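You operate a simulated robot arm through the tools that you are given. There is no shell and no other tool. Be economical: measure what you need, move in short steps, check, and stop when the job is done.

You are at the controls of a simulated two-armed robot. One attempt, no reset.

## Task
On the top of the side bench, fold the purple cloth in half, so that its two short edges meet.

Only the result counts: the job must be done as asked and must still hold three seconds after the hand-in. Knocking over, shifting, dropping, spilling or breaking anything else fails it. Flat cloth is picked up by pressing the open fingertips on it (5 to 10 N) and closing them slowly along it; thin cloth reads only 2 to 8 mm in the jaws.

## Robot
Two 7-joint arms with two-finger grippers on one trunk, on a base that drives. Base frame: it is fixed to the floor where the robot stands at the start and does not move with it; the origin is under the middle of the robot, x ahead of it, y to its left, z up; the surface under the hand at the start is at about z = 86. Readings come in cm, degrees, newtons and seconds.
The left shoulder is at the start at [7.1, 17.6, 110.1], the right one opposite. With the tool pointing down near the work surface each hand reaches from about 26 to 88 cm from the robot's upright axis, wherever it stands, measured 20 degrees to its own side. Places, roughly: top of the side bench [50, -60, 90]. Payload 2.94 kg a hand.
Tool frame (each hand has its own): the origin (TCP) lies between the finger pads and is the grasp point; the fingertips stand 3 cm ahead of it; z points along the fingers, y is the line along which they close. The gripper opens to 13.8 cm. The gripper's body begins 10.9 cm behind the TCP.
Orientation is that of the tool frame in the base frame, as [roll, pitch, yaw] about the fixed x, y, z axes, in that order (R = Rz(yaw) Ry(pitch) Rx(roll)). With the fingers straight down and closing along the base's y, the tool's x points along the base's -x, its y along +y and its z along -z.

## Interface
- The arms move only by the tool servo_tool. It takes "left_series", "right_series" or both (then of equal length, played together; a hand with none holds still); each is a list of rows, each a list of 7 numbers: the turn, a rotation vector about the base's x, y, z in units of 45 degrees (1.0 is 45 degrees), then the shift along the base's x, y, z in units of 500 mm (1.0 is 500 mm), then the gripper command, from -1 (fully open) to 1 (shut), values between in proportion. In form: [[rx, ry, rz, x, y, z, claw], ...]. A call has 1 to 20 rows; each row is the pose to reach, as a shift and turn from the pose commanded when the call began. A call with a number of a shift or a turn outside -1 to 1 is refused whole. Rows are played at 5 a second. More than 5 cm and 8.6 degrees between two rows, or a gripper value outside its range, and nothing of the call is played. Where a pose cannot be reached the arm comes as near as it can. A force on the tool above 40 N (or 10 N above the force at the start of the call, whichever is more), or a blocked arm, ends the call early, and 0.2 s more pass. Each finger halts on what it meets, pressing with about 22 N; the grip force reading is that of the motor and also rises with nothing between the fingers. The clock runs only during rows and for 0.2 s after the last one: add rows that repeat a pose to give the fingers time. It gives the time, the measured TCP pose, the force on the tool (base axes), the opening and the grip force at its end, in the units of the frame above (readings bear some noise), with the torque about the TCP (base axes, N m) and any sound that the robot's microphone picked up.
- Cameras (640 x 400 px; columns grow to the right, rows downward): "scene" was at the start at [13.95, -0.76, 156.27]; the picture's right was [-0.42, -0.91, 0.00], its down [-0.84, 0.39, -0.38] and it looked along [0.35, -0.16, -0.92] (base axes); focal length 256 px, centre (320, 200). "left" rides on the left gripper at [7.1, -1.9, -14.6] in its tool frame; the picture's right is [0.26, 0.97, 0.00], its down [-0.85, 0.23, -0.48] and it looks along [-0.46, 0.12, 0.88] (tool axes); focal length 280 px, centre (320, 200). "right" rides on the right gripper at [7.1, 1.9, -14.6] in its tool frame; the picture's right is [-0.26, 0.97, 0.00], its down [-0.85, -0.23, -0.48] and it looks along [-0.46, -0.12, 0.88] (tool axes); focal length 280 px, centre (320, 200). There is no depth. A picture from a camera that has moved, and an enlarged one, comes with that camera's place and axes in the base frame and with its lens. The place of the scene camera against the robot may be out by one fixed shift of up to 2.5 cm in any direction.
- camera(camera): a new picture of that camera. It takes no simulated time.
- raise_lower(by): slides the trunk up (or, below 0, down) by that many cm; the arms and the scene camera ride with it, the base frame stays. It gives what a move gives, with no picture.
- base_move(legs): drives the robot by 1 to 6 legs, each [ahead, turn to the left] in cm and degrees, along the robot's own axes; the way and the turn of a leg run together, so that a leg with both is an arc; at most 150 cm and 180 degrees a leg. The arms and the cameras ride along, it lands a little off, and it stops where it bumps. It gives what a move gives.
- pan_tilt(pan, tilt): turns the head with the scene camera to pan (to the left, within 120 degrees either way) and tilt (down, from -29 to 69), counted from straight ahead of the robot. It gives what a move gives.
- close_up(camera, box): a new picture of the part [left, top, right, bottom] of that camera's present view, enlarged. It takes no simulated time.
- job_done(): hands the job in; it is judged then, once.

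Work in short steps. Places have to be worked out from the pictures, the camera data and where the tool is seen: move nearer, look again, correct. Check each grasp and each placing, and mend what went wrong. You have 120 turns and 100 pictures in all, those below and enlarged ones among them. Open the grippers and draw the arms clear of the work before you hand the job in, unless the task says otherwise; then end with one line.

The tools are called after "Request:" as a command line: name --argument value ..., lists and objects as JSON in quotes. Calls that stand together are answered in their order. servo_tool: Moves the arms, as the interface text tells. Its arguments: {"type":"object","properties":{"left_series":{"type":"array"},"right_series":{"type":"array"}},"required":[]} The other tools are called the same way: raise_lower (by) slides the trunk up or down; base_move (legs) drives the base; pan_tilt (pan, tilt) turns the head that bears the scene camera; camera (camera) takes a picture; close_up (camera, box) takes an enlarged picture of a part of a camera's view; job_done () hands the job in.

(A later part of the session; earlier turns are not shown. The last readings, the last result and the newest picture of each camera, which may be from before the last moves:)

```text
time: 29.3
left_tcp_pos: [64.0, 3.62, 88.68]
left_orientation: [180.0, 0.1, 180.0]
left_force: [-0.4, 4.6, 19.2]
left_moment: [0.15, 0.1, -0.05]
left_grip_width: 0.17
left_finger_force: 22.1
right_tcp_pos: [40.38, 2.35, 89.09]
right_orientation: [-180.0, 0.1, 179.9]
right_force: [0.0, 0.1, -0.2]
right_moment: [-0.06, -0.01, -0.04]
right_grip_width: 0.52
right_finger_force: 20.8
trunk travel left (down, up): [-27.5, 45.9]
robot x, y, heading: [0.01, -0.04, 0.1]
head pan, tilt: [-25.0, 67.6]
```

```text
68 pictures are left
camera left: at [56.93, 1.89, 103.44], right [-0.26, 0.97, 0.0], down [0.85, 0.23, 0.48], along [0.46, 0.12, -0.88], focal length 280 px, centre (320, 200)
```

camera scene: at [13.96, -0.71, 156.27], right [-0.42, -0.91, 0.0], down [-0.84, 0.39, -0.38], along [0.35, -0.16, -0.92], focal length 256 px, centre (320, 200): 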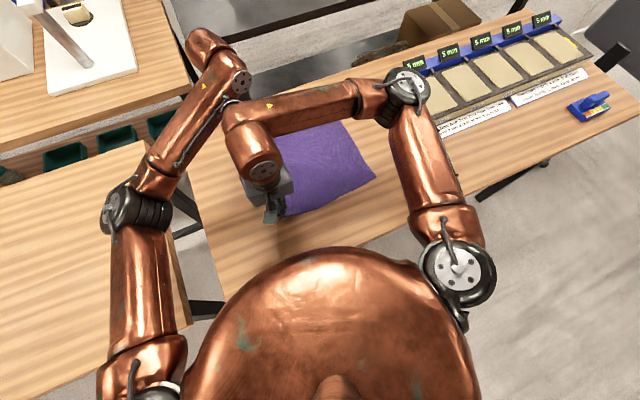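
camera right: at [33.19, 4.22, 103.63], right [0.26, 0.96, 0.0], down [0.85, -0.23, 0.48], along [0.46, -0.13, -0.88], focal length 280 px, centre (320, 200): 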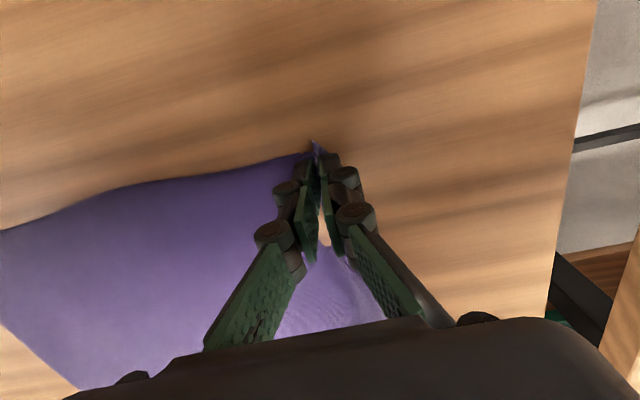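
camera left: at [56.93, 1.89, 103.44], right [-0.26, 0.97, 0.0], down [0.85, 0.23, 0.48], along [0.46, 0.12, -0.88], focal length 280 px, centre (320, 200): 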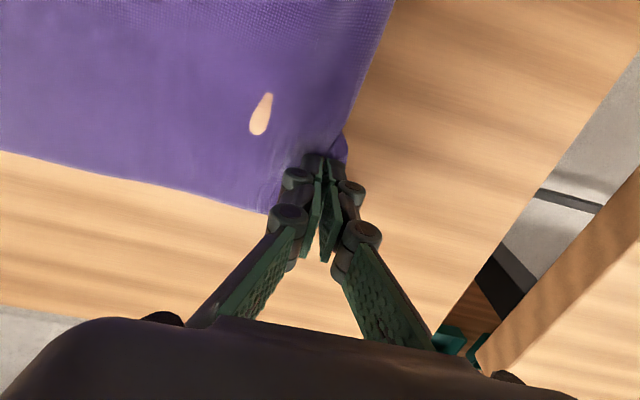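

The right hand caught the edge itself with no tail (5 mm); left reads 1.7 mm. Lift 4 cm slowly and check.

Request:
servo_tool --left_series '[[0, 0, 0, 0, 0, 0.01, 1], [0, 0, 0, 0, -0.003, 0.025, 1], [0, 0, 0, 0, -0.006, 0.045, 1], [0, 0, 0, 0, -0.01, 0.065, 1], [0, 0, 0, 0, -0.015, 0.09, 1], [0, 0, 0, 0, -0.015, 0.09, 1]]' --right_series '[[0, 0, 0, 0, 0, 0.01, 1], [0, 0, 0, 0, -0.003, 0.025, 1], [0, 0, 0, 0, -0.006, 0.045, 1], [0, 0, 0, 0, -0.01, 0.065, 1], [0, 0, 0, 0, -0.015, 0.09, 1], [0, 0, 0, 0, -0.015, 0.09, 1]]'

Request:
camera --camera "right"

Request:
camera --camera "left"

```text
time: 30.7
left_tcp_pos: [64.26, 2.97, 93.37]
left_orientation: [179.9, 0.0, 180.0]
left_force: [-0.8, 0.8, -0.3]
left_moment: [-0.02, 0.01, -0.03]
left_grip_width: 0.16
left_finger_force: 22.1
right_tcp_pos: [40.44, 1.7, 93.54]
right_orientation: [180.0, -0.1, 179.8]
right_force: [0.1, -0.4, -0.1]
right_moment: [-0.05, 0.02, 0.0]
right_grip_width: 0.57
right_finger_force: 19.1
trunk travel left (down, up): [-27.5, 45.9]
robot x, y, heading: [-0.04, 0.32, -0.0]
head pan, tilt: [-25.0, 67.6]
```

```text
67 pictures are left
camera right: at [33.31, 3.5, 108.15], right [0.26, 0.96, 0.0], down [0.85, -0.23, 0.48], along [0.46, -0.12, -0.88], focal length 280 px, centre (320, 200)
```

right: 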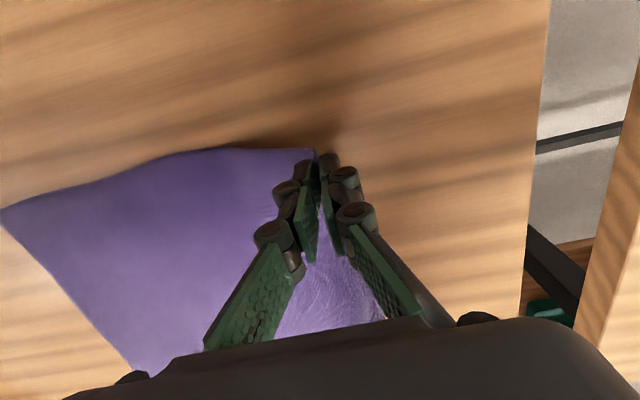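

```text
66 pictures are left
camera left: at [57.18, 1.1, 107.91], right [-0.26, 0.97, 0.0], down [0.85, 0.23, 0.48], along [0.46, 0.12, -0.88], focal length 280 px, centre (320, 200)
```

left: 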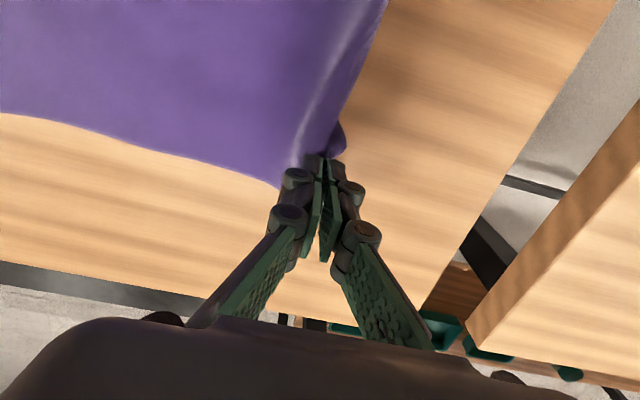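

Both corners are held. I lift along an arc to mid-fold and look again with the scene camera.

Request:
servo_tool --left_series '[[0, 0, 0, 0, -0.02, 0.05, 1], [0, 0, 0, 0, -0.06, 0.1, 1], [0, 0, 0, 0, -0.115, 0.14, 1], [0, 0, 0, 0, -0.175, 0.17, 1], [0, 0, 0, 0, -0.24, 0.18, 1], [0, 0, 0, 0, -0.3, 0.18, 1], [0, 0, 0, 0, -0.3, 0.18, 1]]' --right_series '[[0, 0, 0, 0, -0.02, 0.05, 1], [0, 0, 0, 0, -0.06, 0.1, 1], [0, 0, 0, 0, -0.11, 0.14, 1], [0, 0, 0, 0, -0.165, 0.17, 1], [0, 0, 0, 0, -0.225, 0.18, 1], [0, 0, 0, 0, -0.28, 0.18, 1], [0, 0, 0, 0, -0.28, 0.18, 1]]'

Request:
camera --camera "scene"

Request:
camera --camera "right"

Request:
camera --camera "left"

```text
time: 32.3
left_tcp_pos: [64.27, -12.0, 102.33]
left_orientation: [180.0, 0.0, 180.0]
left_force: [0.3, -0.3, -0.2]
left_moment: [-0.02, 0.01, 0.01]
left_grip_width: 0.13
left_finger_force: 21.4
right_tcp_pos: [40.2, -12.52, 102.58]
right_orientation: [179.9, 0.0, 180.0]
right_force: [0.7, -1.0, -3.3]
right_moment: [0.05, -0.09, 0.02]
right_grip_width: 0.08
right_finger_force: 18.8
trunk travel left (down, up): [-27.5, 45.9]
robot x, y, heading: [0.21, 0.08, -0.1]
head pan, tilt: [-25.0, 67.6]
```

```text
65 pictures are left
camera scene: at [13.95, -0.58, 156.27], right [-0.42, -0.91, 0.0], down [-0.84, 0.39, -0.38], along [0.35, -0.16, -0.92], focal length 256 px, centre (320, 200)
```

scene: 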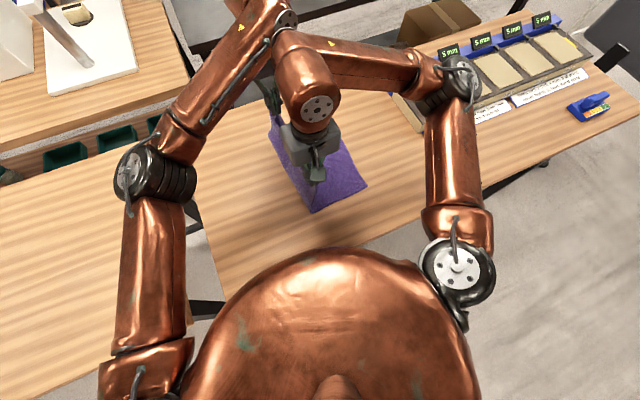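

```text
64 pictures are left
camera right: at [33.18, -10.57, 117.08], right [0.26, 0.96, 0.0], down [0.85, -0.23, 0.48], along [0.46, -0.13, -0.88], focal length 280 px, centre (320, 200)
```

right: 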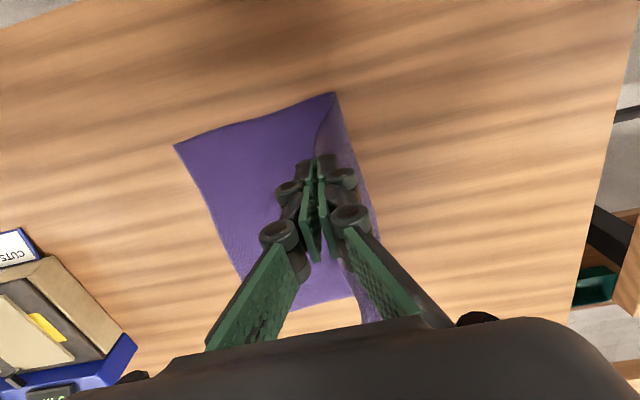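

```text
63 pictures are left
camera left: at [57.13, -13.79, 116.93], right [-0.26, 0.96, 0.0], down [0.85, 0.23, 0.48], along [0.46, 0.12, -0.88], focal length 280 px, centre (320, 200)
```

left: 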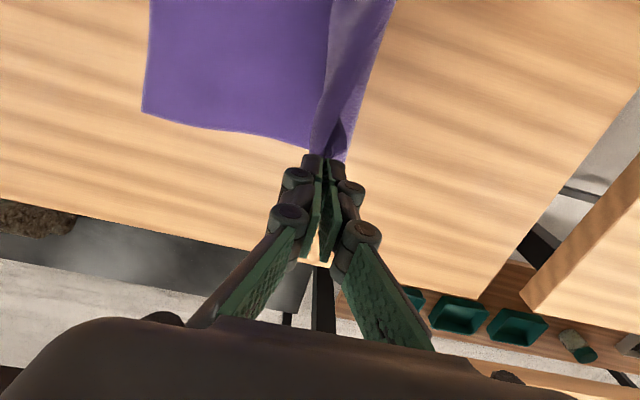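

Right edge now runs from about (38.4, −29.4) to (67.8, −30.8). The right jaw reading dropped to 0.8 mm, so I check that it still holds.

Request:
close_up --camera "right" --box '[240, 70, 440, 330]'

Request:
close_up --camera "scene" --box '[240, 80, 400, 240]'

```text
1.54 times, centred on (340, 200) of right
camera zoom: at [33.18, -10.57, 117.08], right [0.26, 0.96, 0.0], down [0.85, -0.23, 0.48], along [0.46, -0.13, -0.88], focal length 431 px, centre (289, 200)
```

zoom: 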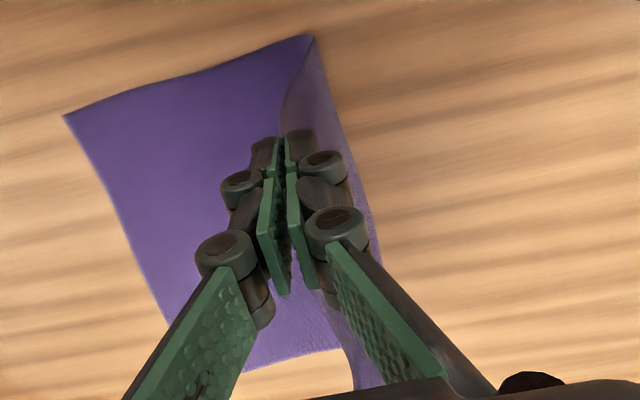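

```text
2.50 times, centred on (320, 160) of scene
camera zoom: at [13.95, -0.58, 156.27], right [-0.42, -0.91, 0.0], down [-0.84, 0.39, -0.38], along [0.35, -0.16, -0.92], focal length 640 px, centre (320, 300)
```

zoom: 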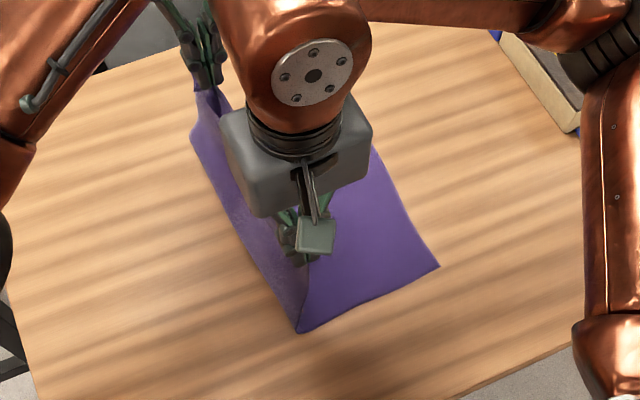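

Still held. I complete the arc while tilting the hands (fingertips toward +y), stopping about 4–5 cm above the lower layer to check.

Request:
servo_tool --left_series '[[0.07, 0, 0, 0.004, -0.06, 0, 1], [0.14, 0, 0, 0.008, -0.12, -0.01, 1], [0.21, 0, 0, 0.013, -0.18, -0.03, 1], [0.28, 0, 0, 0.018, -0.235, -0.06, 1], [0.35, 0, 0, 0.024, -0.285, -0.1, 1], [0.42, 0, 0, 0.03, -0.325, -0.14, 1], [0.49, 0, 0, 0.034, -0.355, -0.17, 1], [0.55, 0, 0, 0.034, -0.366, -0.19, 1], [0.55, 0, 0, 0.034, -0.366, -0.19, 1]]' --right_series '[[0.11, 0, 0, 0, -0.06, 0, 1], [0.22, 0, 0, 0, -0.12, -0.01, 1], [0.33, 0, 0, 0, -0.18, -0.03, 1], [0.44, 0, 0, 0, -0.235, -0.06, 1], [0.55, 0, 0, 0, -0.28, -0.1, 1], [0.66, 0, 0, 0, -0.32, -0.14, 1], [0.77, 0, 0, 0, -0.345, -0.17, 1], [0.88, 0, 0, 0, -0.358, -0.19, 1], [0.88, 0, 0, 0, -0.358, -0.19, 1]]'

Request:
camera --camera "scene"

Request:
camera --camera "right"

Request:
camera --camera "left"

```text
time: 34.3
left_tcp_pos: [56.96, -21.98, 94.89]
left_orientation: [156.6, -0.1, 179.9]
left_force: [-0.6, -0.9, 0.8]
left_moment: [0.07, -0.05, -0.02]
left_grip_width: 0.1
left_finger_force: 22.4
left hand out of reach, approached as far as the arm can: row 3, 4, 5, 6, 7, 8, 9
right_tcp_pos: [40.47, -30.49, 93.2]
right_orientation: [140.3, 0.1, 179.9]
right_force: [0.1, 1.8, -0.8]
right_moment: [-0.01, 0.0, -0.01]
right_grip_width: 0.5
right_finger_force: 29.8
trunk travel left (down, up): [-27.5, 45.9]
robot x, y, heading: [0.13, -0.08, -0.1]
head pan, tilt: [-25.0, 67.6]
```

```text
60 pictures are left
camera scene: at [13.82, -1.27, 156.3], right [-0.42, -0.91, 0.0], down [-0.84, 0.39, -0.38], along [0.35, -0.16, -0.92], focal length 256 px, centre (320, 200)
```

scene: 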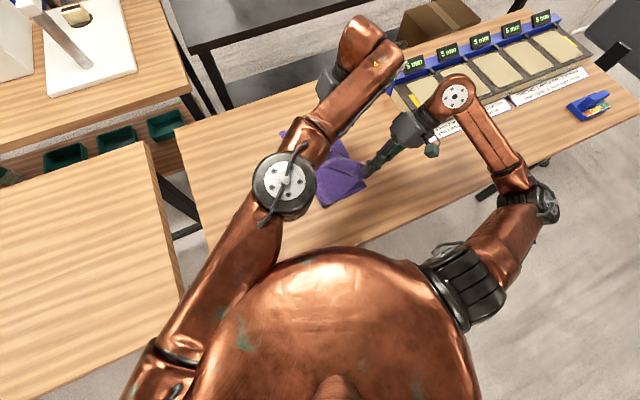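

```text
59 pictures are left
camera right: at [33.27, -38.33, 105.59], right [0.26, 0.74, 0.62], down [0.85, -0.48, 0.22], along [0.46, 0.47, -0.76], focal length 280 px, centre (320, 200)
```

right: 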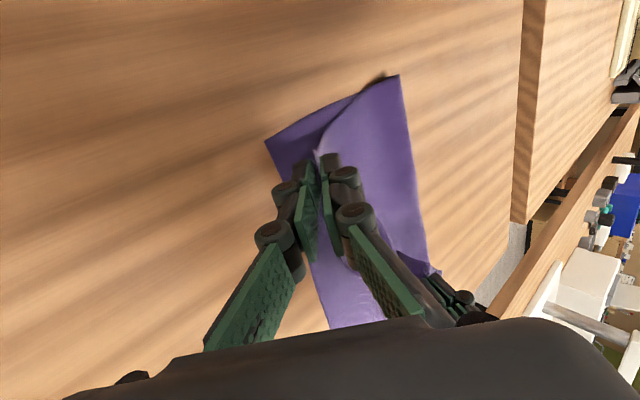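

```text
58 pictures are left
camera left: at [49.84, -29.31, 107.56], right [-0.26, 0.89, 0.38], down [0.85, 0.02, 0.53], along [0.46, 0.46, -0.76], focal length 280 px, centre (320, 200)
```

left: 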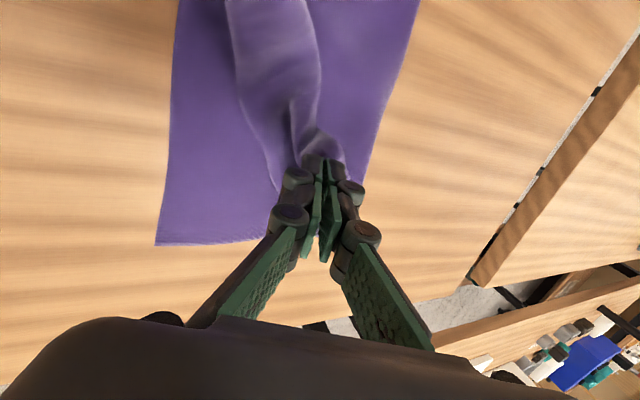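

The left arm ran out of reach (stuck at 57, −22). The right corner is in place, so I lower and release it, backing out along the fingers; then I'll turn the base to give the left arm reach.

Request:
servo_tool --right_series '[[0, 0, 0, 0, 0, -0.02, 1], [0, 0, 0, 0, 0, -0.045, 1], [0, 0, 0, 0, 0, -0.06, 1], [0, 0, 0, 0, 0, -0.06, 0.9], [0, 0, 0, 0, 0, -0.055, 0.78], [0, 0, 0, 0, 0, -0.05, 0.7], [0, 0, 0, 0, 0, -0.05, 0.7]]'

Request:
camera --camera "right"

```text
time: 35.9
left_tcp_pos: [56.92, -21.81, 94.74]
left_orientation: [156.7, 0.0, 179.9]
left_force: [0.7, 0.2, 0.3]
left_moment: [0.0, 0.01, -0.01]
left_grip_width: 0.12
left_finger_force: 21.3
right_tcp_pos: [40.4, -30.44, 90.49]
right_orientation: [140.3, 0.0, 179.9]
right_force: [0.2, -0.5, -0.6]
right_moment: [0.03, 0.01, -0.01]
right_grip_width: 2.07
right_finger_force: 0.0
trunk travel left (down, up): [-27.5, 45.9]
robot x, y, heading: [-0.12, -0.11, -0.0]
head pan, tilt: [-25.0, 67.6]
```

```text
57 pictures are left
camera right: at [33.31, -38.31, 102.92], right [0.26, 0.74, 0.62], down [0.85, -0.48, 0.22], along [0.46, 0.46, -0.76], focal length 280 px, centre (320, 200)
```

right: 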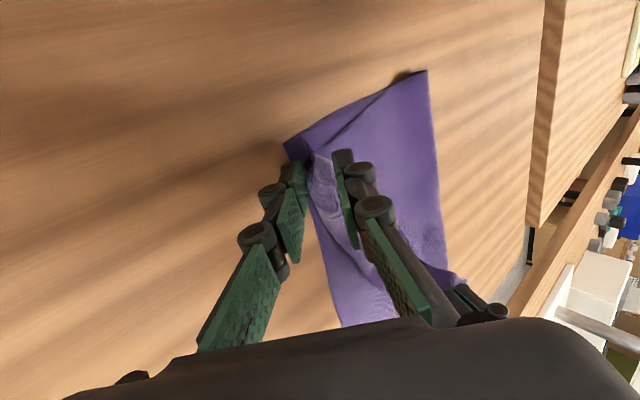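

The right corner is released at the near-right corner. I back the right hand out along its fingers and up.

Request:
servo_tool --right_series '[[0, 0, 0, 0, -0.02, 0.025, 0.7], [0, 0, 0, 0, -0.045, 0.055, 0.65], [0, 0, 0, 0, -0.075, 0.09, 0.65], [0, 0, 0, 0, -0.1, 0.13, 0.65], [0, 0, 0, 0, -0.12, 0.2, 0.65], [0, 0, 0, 0, -0.12, 0.28, 0.65]]'

Request:
camera --camera "right"

Request:
camera --camera "scene"

```text
time: 37.3
left_tcp_pos: [56.85, -21.81, 94.75]
left_orientation: [156.6, 0.1, 179.8]
left_force: [0.4, 0.2, 0.3]
left_moment: [-0.03, 0.04, -0.01]
left_grip_width: 0.1
left_finger_force: 21.7
right_tcp_pos: [40.55, -36.27, 104.32]
right_orientation: [140.3, 0.0, 180.0]
right_force: [0.3, -0.1, -0.4]
right_moment: [-0.01, -0.01, 0.01]
right_grip_width: 2.39
right_finger_force: 0.0
trunk travel left (down, up): [-27.5, 45.9]
robot x, y, heading: [-0.07, 0.02, -0.1]
head pan, tilt: [-25.0, 67.6]
```

```text
56 pictures are left
camera right: at [33.44, -44.16, 116.78], right [0.26, 0.74, 0.61], down [0.85, -0.48, 0.22], along [0.46, 0.46, -0.76], focal length 280 px, centre (320, 200)
```

right: 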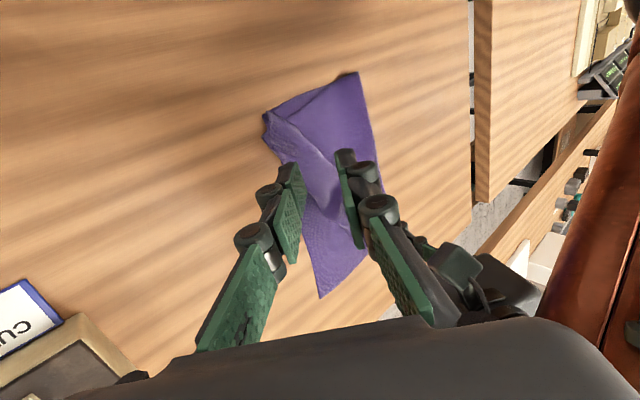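

```text
55 pictures are left
camera scene: at [13.97, -0.82, 156.27], right [-0.42, -0.91, 0.0], down [-0.84, 0.39, -0.38], along [0.34, -0.16, -0.92], focal length 256 px, centre (320, 200)
```

scene: 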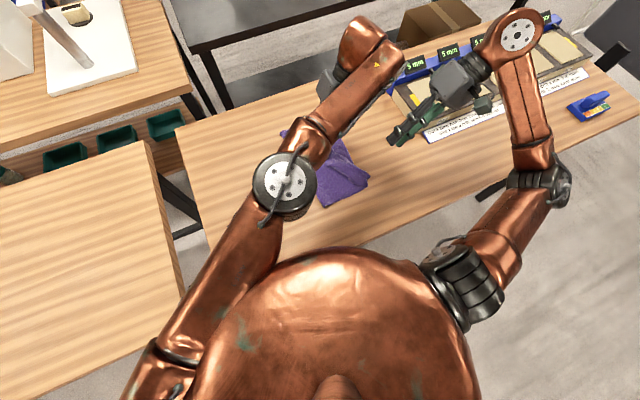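

The near corner lies well. Next I need the left hand back along its arc; first a small test move to learn whether its commanded pose is the measured or the unreached one, and bring the right hand higher.

Request:
servo_tool --left_series '[[-0.1, 0, 0, 0, 0.02, 0.02, 1], [-0.2, 0, 0, 0, 0.05, 0.05, 1], [-0.2, 0, 0, 0, 0.05, 0.05, 1]]' --right_series '[[-0.1, 0, 0, -0.02, 0, 0.05, 0.65], [-0.2, 0, 0, -0.04, 0, 0.1, 0.65], [-0.3, 0, 0, -0.06, 0, 0.15, 0.65]]'

```text
time: 38.1
left_tcp_pos: [56.79, -19.48, 97.22]
left_orientation: [164.1, -0.1, 179.8]
left_force: [-0.4, -0.7, -1.2]
left_moment: [0.06, 0.0, 0.01]
left_grip_width: 0.11
left_finger_force: 22.0
right_tcp_pos: [37.28, -36.74, 111.75]
right_orientation: [153.7, -0.1, 179.7]
right_force: [-0.3, -0.3, 0.2]
right_moment: [0.05, -0.04, -0.02]
right_grip_width: 2.4
right_finger_force: 0.2
trunk travel left (down, up): [-27.5, 45.9]
robot x, y, heading: [0.08, -0.0, -0.0]
head pan, tilt: [-25.0, 67.6]
```

The commanded pose equals the measured one. I bring the left hand to (66, −12, 101) upright, ready for the base turn.

Request:
servo_tool --left_series '[[-0.08, 0, 0, 0.035, 0.03, 0.03, 1], [-0.16, 0, 0, 0.075, 0.06, 0.06, 1], [-0.25, 0, 0, 0.12, 0.1, 0.08, 1], [-0.35, 0, 0, 0.16, 0.13, 0.085, 1], [-0.35, 0, 0, 0.184, 0.148, 0.085, 1], [-0.35, 0, 0, 0.184, 0.148, 0.085, 1]]'

Request:
camera --camera "left"

```text
time: 39.5
left_tcp_pos: [66.12, -11.56, 101.41]
left_orientation: [-179.9, 0.0, 179.8]
left_force: [0.0, 0.1, -0.1]
left_moment: [0.02, -0.01, 0.03]
left_grip_width: 0.07
left_finger_force: 21.4
right_tcp_pos: [37.32, -36.35, 111.83]
right_orientation: [153.7, 0.0, 179.9]
right_force: [0.0, -0.4, -0.4]
right_moment: [-0.03, -0.02, 0.0]
right_grip_width: 2.44
right_finger_force: 0.0
trunk travel left (down, up): [-27.5, 45.9]
robot x, y, heading: [-0.14, 0.71, -0.0]
head pan, tilt: [-25.0, 67.6]
```

```text
54 pictures are left
camera left: at [59.07, -13.24, 116.0], right [-0.26, 0.97, 0.0], down [0.85, 0.23, 0.48], along [0.46, 0.12, -0.88], focal length 280 px, centre (320, 200)
```

left: 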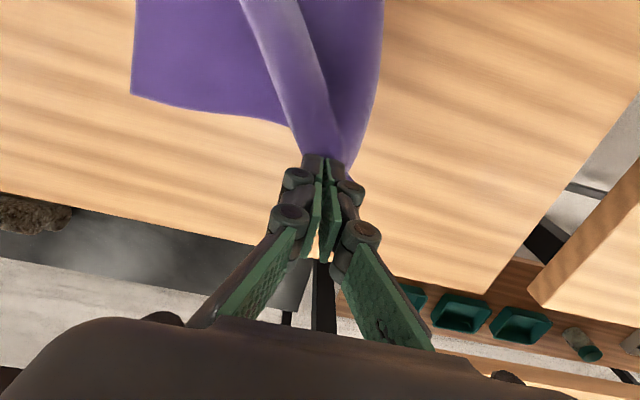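

Still held. I turn the base 9° to the right, which carries the hand to about (63, −22).

Request:
base_move --legs '[[0, -9]]'

```text
time: 40.6
left_tcp_pos: [63.41, -21.67, 101.36]
left_orientation: [180.0, 0.0, 171.0]
left_force: [0.3, -0.7, -0.7]
left_moment: [0.06, -0.04, 0.01]
left_grip_width: 0.0
left_finger_force: 22.4
right_tcp_pos: [31.15, -41.79, 111.79]
right_orientation: [153.9, 0.0, 170.9]
right_force: [-0.8, -0.2, 0.1]
right_moment: [0.04, 0.0, 0.0]
right_grip_width: 2.41
right_finger_force: 0.0
trunk travel left (down, up): [-27.5, 45.9]
robot x, y, heading: [0.03, -0.13, -8.8]
head pan, tilt: [-25.0, 67.6]
```

Left grip width reads 0.0; I check whether the cloth was lost.

Request:
camera --camera "left"

Request:
camera --camera "right"

```text
53 pictures are left
camera left: at [56.18, -22.34, 116.02], right [-0.11, 0.99, 0.0], down [0.87, 0.09, 0.48], along [0.47, 0.05, -0.88], focal length 280 px, centre (320, 200)
```

left: 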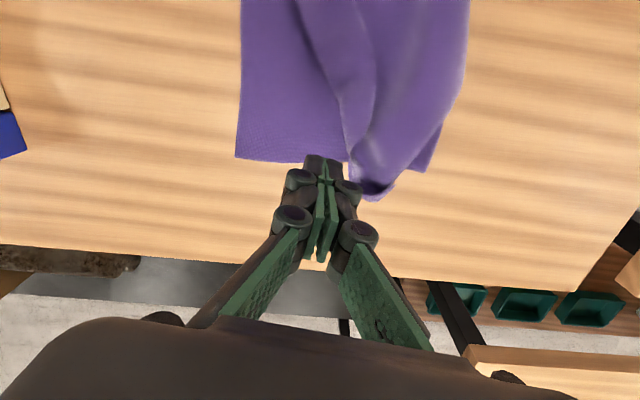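

```text
52 pictures are left
camera right: at [23.47, -45.37, 125.77], right [0.39, 0.81, 0.43], down [0.77, -0.54, 0.33], along [0.5, 0.2, -0.84], focal length 280 px, centre (320, 200)
```

right: 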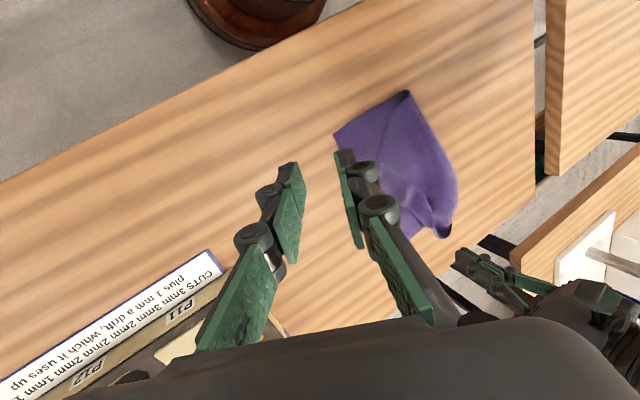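

The far corner slipped out during the turn and now lies around (70, −15). The right hand can reach both that spot and the target easily, so I withdraw the left hand and bring the right over to finish this corner.

Request:
servo_tool --left_series '[[0, 0, 0, 0, 0.02, 0.06, 1], [0, 0, 0, -0.04, 0.08, 0.12, 1], [0, 0, 0, -0.09, 0.15, 0.16, 1], [0, 0, 0, -0.14, 0.22, 0.16, 1], [0, 0, 0, -0.19, 0.29, 0.16, 1], [0, 0, 0, -0.24, 0.36, 0.16, 1], [0, 0, 0, -0.29, 0.43, 0.16, 1], [0, 0, 0, -0.34, 0.5, 0.16, 1], [0, 0, 0, -0.38, 0.57, 0.16, 1], [0, 0, 0, -0.42, 0.64, 0.16, 1]]'

Request:
camera --camera "scene"

```text
time: 42.8
left_tcp_pos: [42.24, 10.58, 109.44]
left_orientation: [180.0, 0.0, 170.9]
left_force: [0.1, 0.3, 0.6]
left_moment: [-0.05, -0.02, 0.01]
left_grip_width: 0.0
left_finger_force: 22.2
right_tcp_pos: [31.18, -41.43, 112.07]
right_orientation: [154.0, 0.1, 171.0]
right_force: [-0.6, 1.0, 0.7]
right_moment: [-0.03, -0.02, 0.04]
right_grip_width: 2.4
right_finger_force: 0.2
trunk travel left (down, up): [-27.5, 45.9]
robot x, y, heading: [0.04, 0.21, -8.8]
head pan, tilt: [-25.0, 67.6]
```

```text
51 pictures are left
camera scene: at [13.27, -2.8, 156.3], right [-0.56, -0.83, 0.0], down [-0.77, 0.52, -0.38], along [0.32, -0.21, -0.92], focal length 256 px, centre (320, 200)
```

scene: 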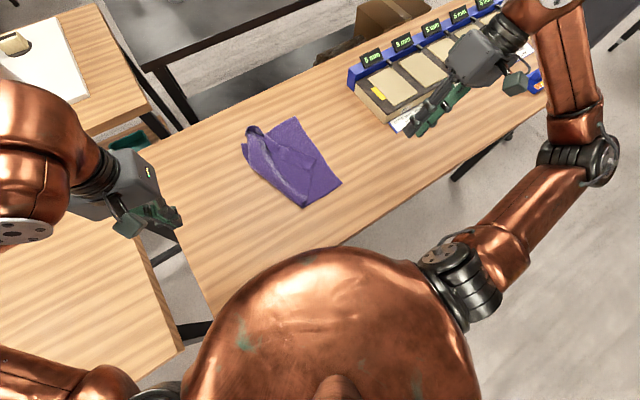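

Request:
close_up --camera "scene" --box '[220, 100, 360, 220]'

```text
3.33 times, centred on (290, 160) of scene
camera zoom: at [13.27, -2.8, 156.3], right [-0.56, -0.83, 0.0], down [-0.77, 0.52, -0.38], along [0.32, -0.21, -0.92], focal length 854 px, centre (420, 333)
```

zoom: 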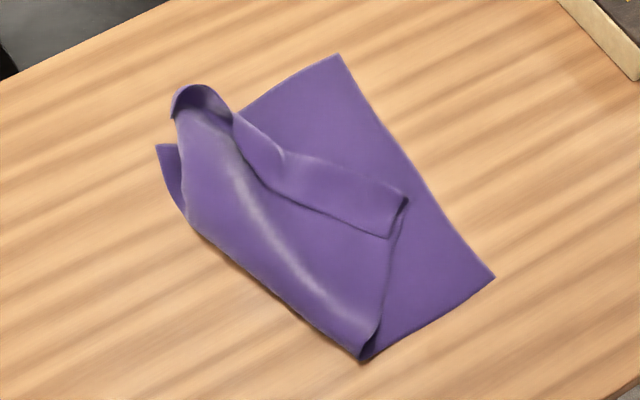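

The near top corner was dragged to about (49, −27) and the far corner sits curled up near (70, −15). I bring the right hand over the far corner for a close look.

Request:
servo_tool --right_series '[[-0.05, 0.01, 0.02, 0.06, 0.04, 0, 0.4], [-0.1, 0.02, 0.04, 0.12, 0.08, 0, 0.4], [-0.15, 0.03, 0.06, 0.18, 0.12, 0, 0.4], [-0.2, 0.04, 0.08, 0.24, 0.16, 0, 0.4], [-0.26, 0.05, 0.1, 0.3, 0.2, 0, 0.4], [-0.32, 0.06, 0.12, 0.36, 0.24, 0, 0.4], [-0.38, 0.07, 0.14, 0.42, 0.28, 0, 0.4], [-0.44, 0.08, 0.16, 0.48, 0.32, 0, 0.4], [-0.5, 0.09, 0.18, 0.54, 0.36, 0, 0.4], [-0.571, 0.09, 0.2, 0.6, 0.41, 0, 0.4], [-0.571, 0.09, 0.2, 0.66, 0.46, -0.04, 0.4], [-0.571, 0.09, 0.2, 0.68, 0.48, -0.1, 0.4], [-0.571, 0.09, 0.2, 0.68, 0.48, -0.14, 0.4]]'

Request:
camera --camera "right"

Request:
camera --camera "scene"

```text
time: 45.6
left_tcp_pos: [42.38, 10.52, 109.31]
left_orientation: [180.0, 0.0, 171.0]
left_force: [0.2, 0.0, 0.8]
left_moment: [-0.01, 0.04, 0.01]
left_grip_width: 0.0
left_finger_force: 22.5
right_tcp_pos: [65.61, -17.58, 104.97]
right_orientation: [179.8, -2.1, 179.7]
right_force: [0.2, -0.1, 0.0]
right_moment: [-0.02, 0.0, 0.02]
right_grip_width: 4.15
right_finger_force: 0.1
trunk travel left (down, up): [-27.5, 45.9]
robot x, y, heading: [0.4, 0.06, -9.0]
head pan, tilt: [-25.0, 67.6]
```

```text
49 pictures are left
camera right: at [58.96, -15.75, 119.72], right [0.27, 0.96, -0.01], down [0.86, -0.24, 0.45], along [0.43, -0.12, -0.9], focal length 280 px, centre (320, 200)
```

right: 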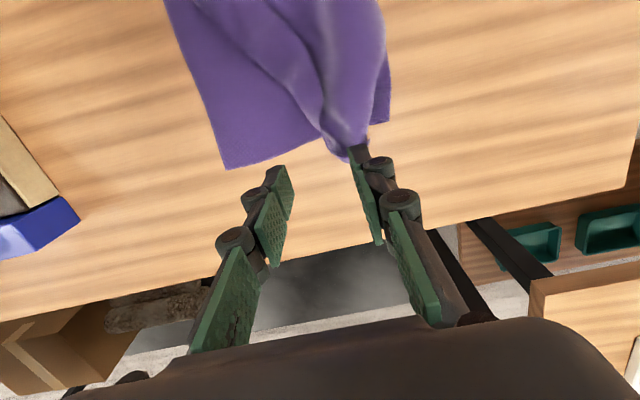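

```text
48 pictures are left
camera scene: at [13.45, -2.96, 156.26], right [-0.56, -0.83, 0.0], down [-0.77, 0.52, -0.38], along [0.32, -0.21, -0.92], focal length 256 px, centre (320, 200)
```

scene: 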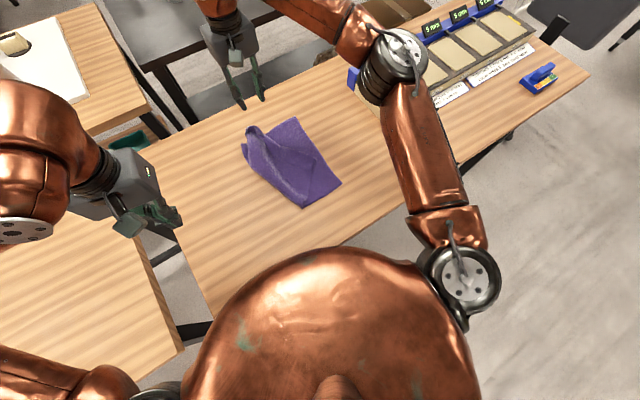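

Request:
servo_tool --right_series '[[0, 0, 0, -0.06, 0.01, 0, 0.4], [0, 0, 0, -0.12, 0.02, 0, 0.4], [0, 0, 0, -0.18, 0.02, 0, 0.4], [0, 0, 0, -0.22, 0.02, 0, 0.4]]'

Request:
close_up --camera "right" --box '[160, 60, 480, 260]'

```text
time: 46.6
left_tcp_pos: [42.45, 10.49, 109.39]
left_orientation: [-180.0, 0.0, 171.0]
left_force: [-0.7, -0.2, -0.4]
left_moment: [-0.08, 0.0, -0.01]
left_grip_width: 0.01
left_finger_force: 22.4
right_tcp_pos: [54.28, -16.4, 105.09]
right_orientation: [179.7, -2.0, 179.7]
right_force: [0.6, 0.6, 0.0]
right_moment: [-0.04, -0.03, -0.01]
right_grip_width: 4.15
right_finger_force: 0.1
trunk travel left (down, up): [-27.5, 45.9]
robot x, y, heading: [0.05, 0.07, -8.8]
head pan, tilt: [-25.0, 67.6]
```

```text
2.00 times, centred on (320, 160) of right
camera zoom: at [47.64, -14.58, 119.85], right [0.27, 0.96, -0.01], down [0.86, -0.24, 0.45], along [0.43, -0.12, -0.9], focal length 561 px, centre (320, 280)
```

zoom: 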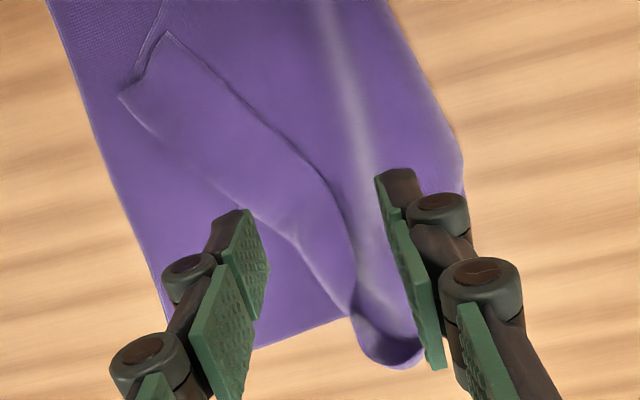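

The close view shows the top layer's left edge is folded back as a ~4 cm flap: corner at about (47, −23), free edge running to the far curl near (70, −16). I'll re-grip this free edge near the near corner with the right hand, jaws turned 30° to be square to it; first hover and look.

Request:
servo_tool --right_series '[[0, 0.01, 0.15, -0.03, -0.04, -0.04, 0.6], [0, 0.02, 0.3, -0.06, -0.08, -0.1, 0.71], [0, 0.03, 0.45, -0.08, -0.12, -0.16, 0.71], [0, 0.04, 0.6, -0.096, -0.146, -0.21, 0.71], [0, 0.04, 0.667, -0.096, -0.146, -0.25, 0.71], [0, 0.04, 0.667, -0.096, -0.146, -0.262, 0.71], [0, 0.04, 0.667, -0.096, -0.146, -0.262, 0.71]]'

Request:
close_up --camera "right" --box '[160, 60, 480, 260]'

```text
time: 48.2
left_tcp_pos: [42.44, 10.5, 109.42]
left_orientation: [179.9, 0.1, 171.0]
left_force: [-0.1, -0.2, -0.8]
left_moment: [-0.03, 0.01, -0.02]
left_grip_width: 0.0
left_finger_force: 22.2
right_tcp_pos: [49.43, -23.97, 91.8]
right_orientation: [179.3, -3.7, -150.2]
right_force: [0.2, 0.5, -0.7]
right_moment: [-0.01, 0.0, 0.02]
right_grip_width: 2.01
right_finger_force: 0.0
trunk travel left (down, up): [-27.5, 45.9]
robot x, y, heading: [0.26, 0.15, -8.9]
head pan, tilt: [-25.0, 67.6]
```

```text
2.00 times, centred on (320, 160) of right
camera zoom: at [43.29, -25.53, 106.79], right [-0.25, 0.97, -0.01], down [0.88, 0.23, 0.42], along [0.41, 0.1, -0.91], focal length 561 px, centre (320, 280)
```

zoom: 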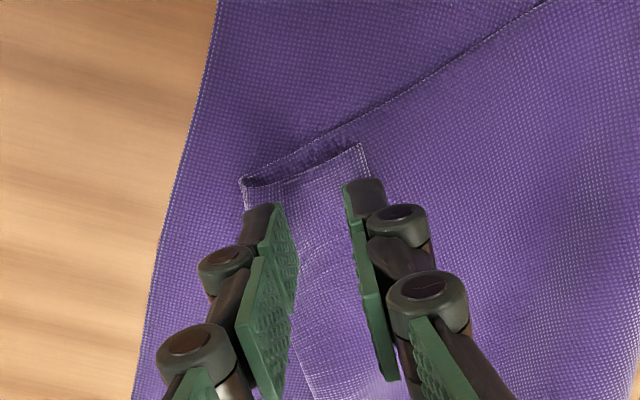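

Excellent alignment: both fingers are on the flap, one at its free edge. I lower until light contact.

Request:
servo_tool --right_series '[[0, -0.04, 0, 0, 0, -0.02, 0.71], [0, -0.07, 0, 0, 0, -0.035, 0.71], [0, -0.07, 0, 0, 0, -0.045, 0.71], [0, -0.07, 0, 0, 0, -0.052, 0.71], [0, -0.07, 0, 0, 0, -0.052, 0.71]]'

```text
time: 49.4
left_tcp_pos: [42.27, 10.55, 109.38]
left_orientation: [-179.9, 0.0, 171.0]
left_force: [1.0, -0.6, -0.4]
left_moment: [0.0, -0.02, -0.03]
left_grip_width: 0.01
left_finger_force: 22.2
right_tcp_pos: [49.55, -23.88, 89.21]
right_orientation: [-179.2, -0.9, -150.3]
right_force: [1.3, 0.9, 4.2]
right_moment: [-0.04, 0.0, -0.01]
right_grip_width: 1.96
right_finger_force: 0.1
trunk travel left (down, up): [-27.5, 45.9]
robot x, y, heading: [-0.01, 0.2, -8.8]
head pan, tilt: [-25.0, 67.6]
```

4 N contact; close slowly with slightly more pressure.

Request:
servo_tool --right_series '[[0, 0, 0, 0, 0, -0.002, 0.74], [0, 0, 0, 0, 0, -0.002, 0.78], [0, 0, 0, 0, 0, -0.002, 0.82], [0, 0, 0, 0, 0, -0.002, 0.86], [0, 0, 0, 0, 0, -0.002, 0.9], [0, 0, 0, 0, 0, -0.002, 0.94], [0, 0, 0, 0, 0, -0.002, 0.98], [0, 0, 0, 0, 0, -0.002, 1], [0, 0, 0, 0, 0, -0.002, 1]]'

Request:
close_up --camera "right" --box '[160, 60, 480, 260]'

```text
time: 51.4
left_tcp_pos: [42.35, 10.55, 109.55]
left_orientation: [-180.0, 0.0, 171.0]
left_force: [-0.7, 0.3, 0.5]
left_moment: [0.0, 0.0, -0.04]
left_grip_width: 0.0
left_finger_force: 22.1
right_tcp_pos: [49.43, -23.97, 88.95]
right_orientation: [-179.2, -1.0, -150.3]
right_force: [-0.1, 0.2, 0.0]
right_moment: [0.01, 0.0, 0.0]
right_grip_width: 0.0
right_finger_force: 21.6
trunk travel left (down, up): [-27.5, 45.9]
robot x, y, heading: [-0.16, -0.06, -8.8]
head pan, tilt: [-25.0, 67.6]
```

```text
2.00 times, centred on (320, 160) of right
camera zoom: at [42.42, -25.5, 103.67], right [-0.25, 0.97, -0.02], down [0.85, 0.23, 0.47], along [0.45, 0.1, -0.89], focal length 561 px, centre (320, 280)
```

zoom: 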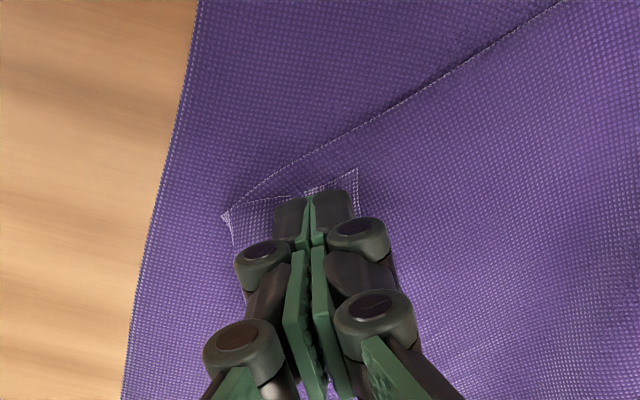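

Missed with too little pressure. I lift, reopen to 2.4 cm shifted 0.5 cm toward the crease, and press harder (~15–20 N).

Request:
servo_tool --right_series '[[0, 0, 0, 0, 0, 0.03, 1], [0, 0, 0, 0.005, -0.009, 0.03, 0.75], [0, 0, 0, 0.005, -0.009, 0.03, 0.65], [0, 0, 0, 0.005, -0.009, 0.015, 0.65], [0, 0, 0, 0.005, -0.009, 0.002, 0.65], [0, 0, 0, 0.005, -0.009, 0.0, 0.65], [0, 0, 0, 0.005, -0.009, 0.0, 0.65]]'

Request:
close_up --camera "right" --box '[160, 60, 480, 260]'

```text
time: 53.0
left_tcp_pos: [42.33, 10.48, 109.4]
left_orientation: [-179.9, -0.1, 171.0]
left_force: [0.2, 0.0, -0.2]
left_moment: [0.02, -0.02, 0.02]
left_grip_width: 0.0
left_finger_force: 22.1
right_tcp_pos: [49.65, -24.34, 89.16]
right_orientation: [-179.1, -0.9, -150.2]
right_force: [0.6, -1.4, 7.8]
right_moment: [-0.04, 0.03, 0.01]
right_grip_width: 2.39
right_finger_force: 0.1
trunk travel left (down, up): [-27.5, 45.9]
robot x, y, heading: [0.37, 0.36, -9.0]
head pan, tilt: [-25.0, 67.6]
```

```text
2.00 times, centred on (320, 160) of right
camera zoom: at [42.63, -25.98, 103.81], right [-0.25, 0.97, -0.02], down [0.85, 0.23, 0.47], along [0.46, 0.1, -0.88], focal length 561 px, centre (320, 280)
```

zoom: 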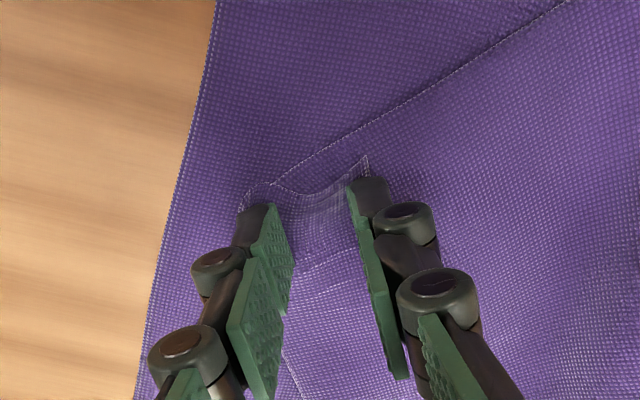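

Now 8 N on the flap with a buckle starting. I close slowly while holding the pressure.

Request:
servo_tool --right_series '[[0, 0, 0, 0, 0, -0.003, 0.65], [0, 0, 0, 0, 0, -0.003, 0.68], [0, 0, 0, 0, 0, -0.003, 0.71], [0, 0, 0, 0, 0, -0.004, 0.74], [0, 0, 0, 0, 0, -0.004, 0.77], [0, 0, 0, 0, 0, -0.005, 0.8], [0, 0, 0, 0, 0, -0.005, 0.83], [0, 0, 0, 0, 0, -0.005, 0.86], [0, 0, 0, 0, 0, -0.005, 0.89], [0, 0, 0, 0, 0, -0.005, 0.92], [0, 0, 0, 0, 0, -0.005, 0.95], [0, 0, 0, 0, 0, -0.005, 1], [0, 0, 0, 0, 0, -0.005, 1]]'

Request:
close_up --camera "right" --box '[160, 60, 480, 260]'

```text
time: 55.8
left_tcp_pos: [42.3, 10.55, 109.49]
left_orientation: [-179.9, 0.0, 171.0]
left_force: [0.1, 0.2, -0.2]
left_moment: [0.0, 0.0, 0.0]
left_grip_width: 0.0
left_finger_force: 22.7
right_tcp_pos: [49.62, -24.4, 88.75]
right_orientation: [-179.1, -0.9, -150.4]
right_force: [2.5, -3.6, 21.7]
right_moment: [-0.13, -0.13, -0.02]
right_grip_width: 0.01
right_finger_force: 21.7
trunk travel left (down, up): [-27.5, 45.9]
robot x, y, heading: [0.04, 0.22, -9.0]
head pan, tilt: [-25.0, 67.6]
```

```text
2.00 times, centred on (320, 160) of right
camera zoom: at [42.55, -26.0, 103.51], right [-0.25, 0.97, -0.02], down [0.85, 0.23, 0.47], along [0.46, 0.1, -0.88], focal length 561 px, centre (320, 280)
```

zoom: 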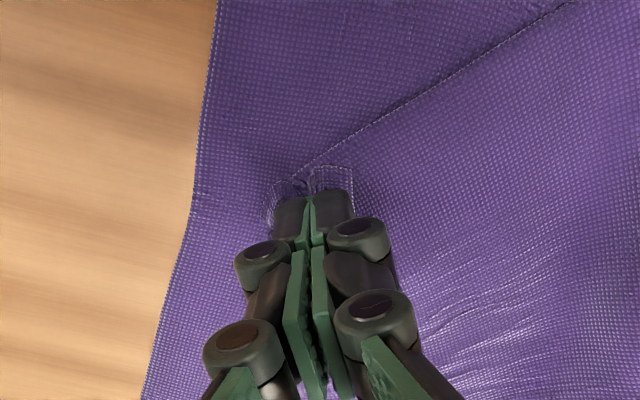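

That only bunched the flap. A better grip is to close along the edge direction (so the edge itself sits in the pads and no new flap forms). I raise, open, and rotate the hand about 90°.

Request:
servo_tool --right_series '[[0, 0, 0, 0, 0, 0.03, 0.8], [0, 0, -0.15, 0, 0, 0.09, 0.5], [0, 0, -0.3, 0, 0, 0.15, 0.35], [0, 0, -0.45, 0, 0, 0.18, 0.3], [0, 0, -0.6, 0, 0, 0.18, 0.3], [0, 0, -0.75, 0, 0, 0.18, 0.3], [0, 0, -0.9, 0, 0, 0.18, 0.3]]'

Request:
servo_tool --right_series '[[0, 0, -0.15, 0, 0, 0, 0.3], [0, 0, -0.3, 0, 0, 0, 0.3], [0, 0, -0.45, 0, 0, 0, 0.3], [0, 0, -0.6, 0, 0, 0, 0.3], [0, 0, -0.75, 0, 0, 0, 0.3], [0, 0, -0.9, 0, 0, 0, 0.3], [0, 0, -1.0, 0, 0, 0, 0.3]]'

Request:
camera --camera "right"

Request:
close_up --camera "scene" --box '[200, 80, 360, 220]'

```text
time: 57.4
left_tcp_pos: [42.43, 10.53, 109.4]
left_orientation: [-180.0, 0.0, 171.0]
left_force: [0.4, 0.0, -0.1]
left_moment: [0.0, 0.02, 0.03]
left_grip_width: 0.0
left_finger_force: 22.2
right_tcp_pos: [49.8, -24.45, 97.85]
right_orientation: [-179.1, -1.1, 169.0]
right_force: [0.1, 0.3, 1.0]
right_moment: [-0.01, 0.02, 0.0]
right_grip_width: 4.83
right_finger_force: 0.0
trunk travel left (down, up): [-27.5, 45.9]
robot x, y, heading: [0.13, 0.1, -9.0]
head pan, tilt: [-25.0, 67.6]
```

```text
time: 59.0
left_tcp_pos: [42.31, 10.44, 109.41]
left_orientation: [-179.9, -0.1, 171.0]
left_force: [-0.4, -0.1, 1.0]
left_moment: [-0.02, 0.04, 0.0]
left_grip_width: 0.0
left_finger_force: 21.9
right_tcp_pos: [49.86, -24.42, 97.83]
right_orientation: [-179.2, -1.0, 124.1]
right_force: [-0.3, -0.1, -0.3]
right_moment: [0.01, 0.05, 0.0]
right_grip_width: 4.81
right_finger_force: 0.0
trunk travel left (down, up): [-27.5, 45.9]
robot x, y, heading: [-0.01, -0.14, -9.1]
head pan, tilt: [-25.0, 67.6]
```

```text
42 pictures are left
camera right: at [47.68, -17.56, 112.46], right [0.95, 0.32, -0.02], down [0.3, -0.83, 0.47], along [0.13, -0.45, -0.89], focal length 280 px, centre (320, 200)
```

right: 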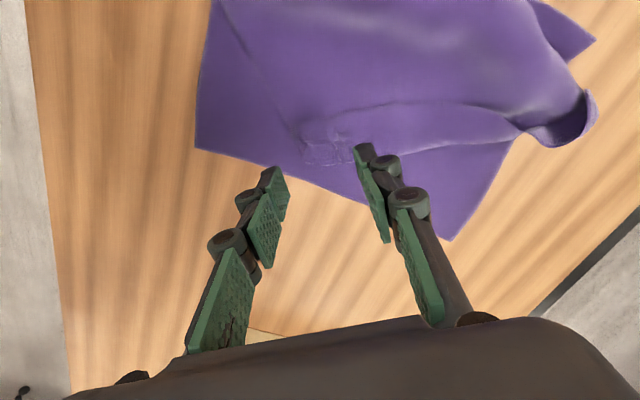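

```text
2.86 times, centred on (280, 150) of scene
camera zoom: at [13.39, -2.95, 156.27], right [-0.56, -0.83, 0.0], down [-0.77, 0.52, -0.38], along [0.32, -0.21, -0.92], focal length 732 px, centre (434, 343)
```

zoom: 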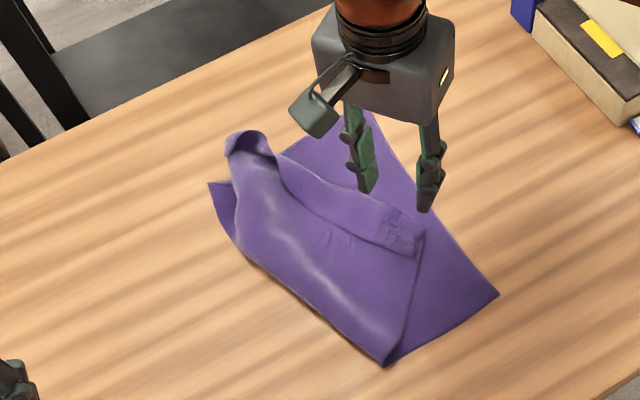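

Request:
close_up --camera "right" --box '[240, 50, 480, 200]'

```text
2.67 times, centred on (360, 125) of right
camera zoom: at [47.68, -17.56, 112.46], right [0.95, 0.32, -0.02], down [0.3, -0.83, 0.47], along [0.13, -0.45, -0.89], focal length 748 px, centre (213, 400)
```

zoom: 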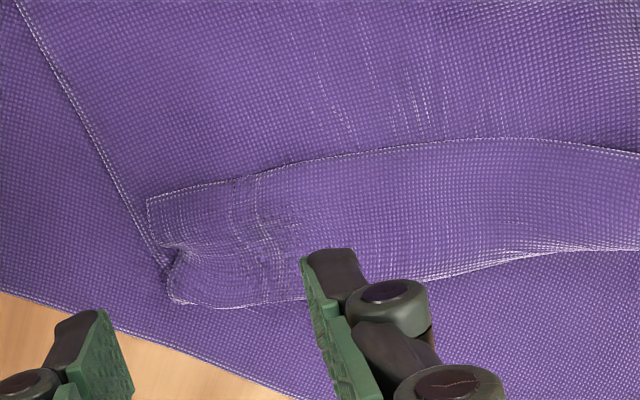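

The flap and its free edge are clear: corner (46.8, −24.1), edge heading (0.85, 0.53). I position the jaws along the edge with the pads 0.4–2.8 cm inside it, and press.

Request:
servo_tool --right_series '[[0, 0, -0.03, 0.017, 0.017, -0.04, 0.3], [0, 0, -0.03, 0.017, 0.017, -0.1, 0.3], [0, 0, -0.03, 0.017, 0.017, -0.15, 0.3], [0, 0, -0.03, 0.017, 0.017, -0.168, 0.3], [0, 0, -0.03, 0.017, 0.017, -0.176, 0.3], [0, 0, -0.03, 0.017, 0.017, -0.178, 0.3]]'

Request:
close_up --camera "right" --box '[200, 70, 440, 220]'

```text
time: 60.4
left_tcp_pos: [42.26, 10.68, 109.57]
left_orientation: [-180.0, 0.1, 170.9]
left_force: [1.0, -0.5, -0.2]
left_moment: [0.02, -0.02, 0.05]
left_grip_width: 0.0
left_finger_force: 22.5
right_tcp_pos: [50.52, -23.4, 89.2]
right_orientation: [-179.4, -0.9, 122.8]
right_force: [2.7, -0.6, 19.5]
right_moment: [0.09, -0.33, -0.13]
right_grip_width: 4.95
right_finger_force: 3.2
trunk travel left (down, up): [-27.5, 45.9]
robot x, y, heading: [-0.35, 0.04, -8.9]
head pan, tilt: [-25.0, 67.6]
```

```text
2.67 times, centred on (320, 145) of right
camera zoom: at [48.54, -16.59, 103.8], right [0.95, 0.3, -0.01], down [0.27, -0.84, 0.47], along [0.13, -0.45, -0.89], focal length 748 px, centre (320, 347)
```

zoom: 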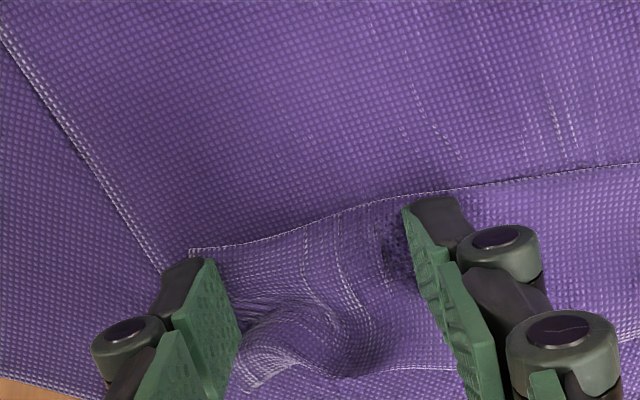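

Well placed, ~20 N. Close slowly.

Request:
servo_tool --right_series '[[0, 0, 0, 0, 0, 0, 0.34], [0, 0, 0, 0, 0, 0, 0.38], [0, 0, 0, 0, 0, 0, 0.42], [0, 0, 0, 0, 0, 0, 0.46], [0, 0, 0, 0, 0, 0, 0.5], [0, 0, 0, 0, 0, 0, 0.54], [0, 0, 0, 0, 0, 0, 0.58], [0, 0, 0, 0, 0, 0, 0.62], [0, 0, 0, 0, 0, 0, 0.66], [0, 0, 0, 0, 0, 0, 0.7], [0, 0, 0, 0, 0, 0, 0.75], [0, 0, 0, 0, 0, 0, 0.8], [0, 0, 0, 0, 0, 0, 0.85], [0, 0, 0, 0, 0, 0, 0.9], [0, 0, 0, 0, 0, 0, 0.95], [0, 0, 0, 0, 0, 0, 1], [0, 0, 0, 0, 0, 0, 1], [0, 0, 0, 0, 0, 0, 1]]'

Request:
close_up --camera "right" --box '[200, 70, 440, 220]'

```text
time: 64.2
left_tcp_pos: [42.29, 10.57, 109.4]
left_orientation: [-180.0, 0.0, 171.0]
left_force: [0.6, 0.1, 0.2]
left_moment: [-0.02, 0.0, -0.01]
left_grip_width: 0.0
left_finger_force: 21.6
right_tcp_pos: [50.48, -23.41, 88.89]
right_orientation: [-179.0, -1.0, 122.7]
right_force: [1.2, 2.9, 15.3]
right_moment: [-0.04, -0.07, 0.05]
right_grip_width: 0.0
right_finger_force: 21.4
trunk travel left (down, up): [-27.5, 45.9]
robot x, y, heading: [-0.31, 0.11, -8.7]
head pan, tilt: [-25.0, 67.6]
```

```text
2.67 times, centred on (320, 145) of right
camera zoom: at [48.53, -16.57, 103.55], right [0.95, 0.3, -0.02], down [0.28, -0.84, 0.47], along [0.12, -0.45, -0.88], focal length 748 px, centre (320, 347)
```

zoom: 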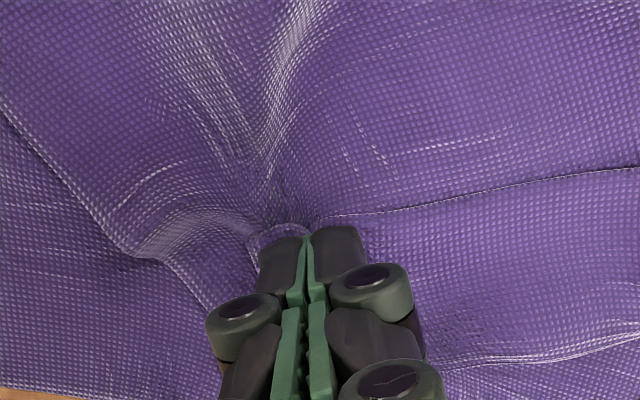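

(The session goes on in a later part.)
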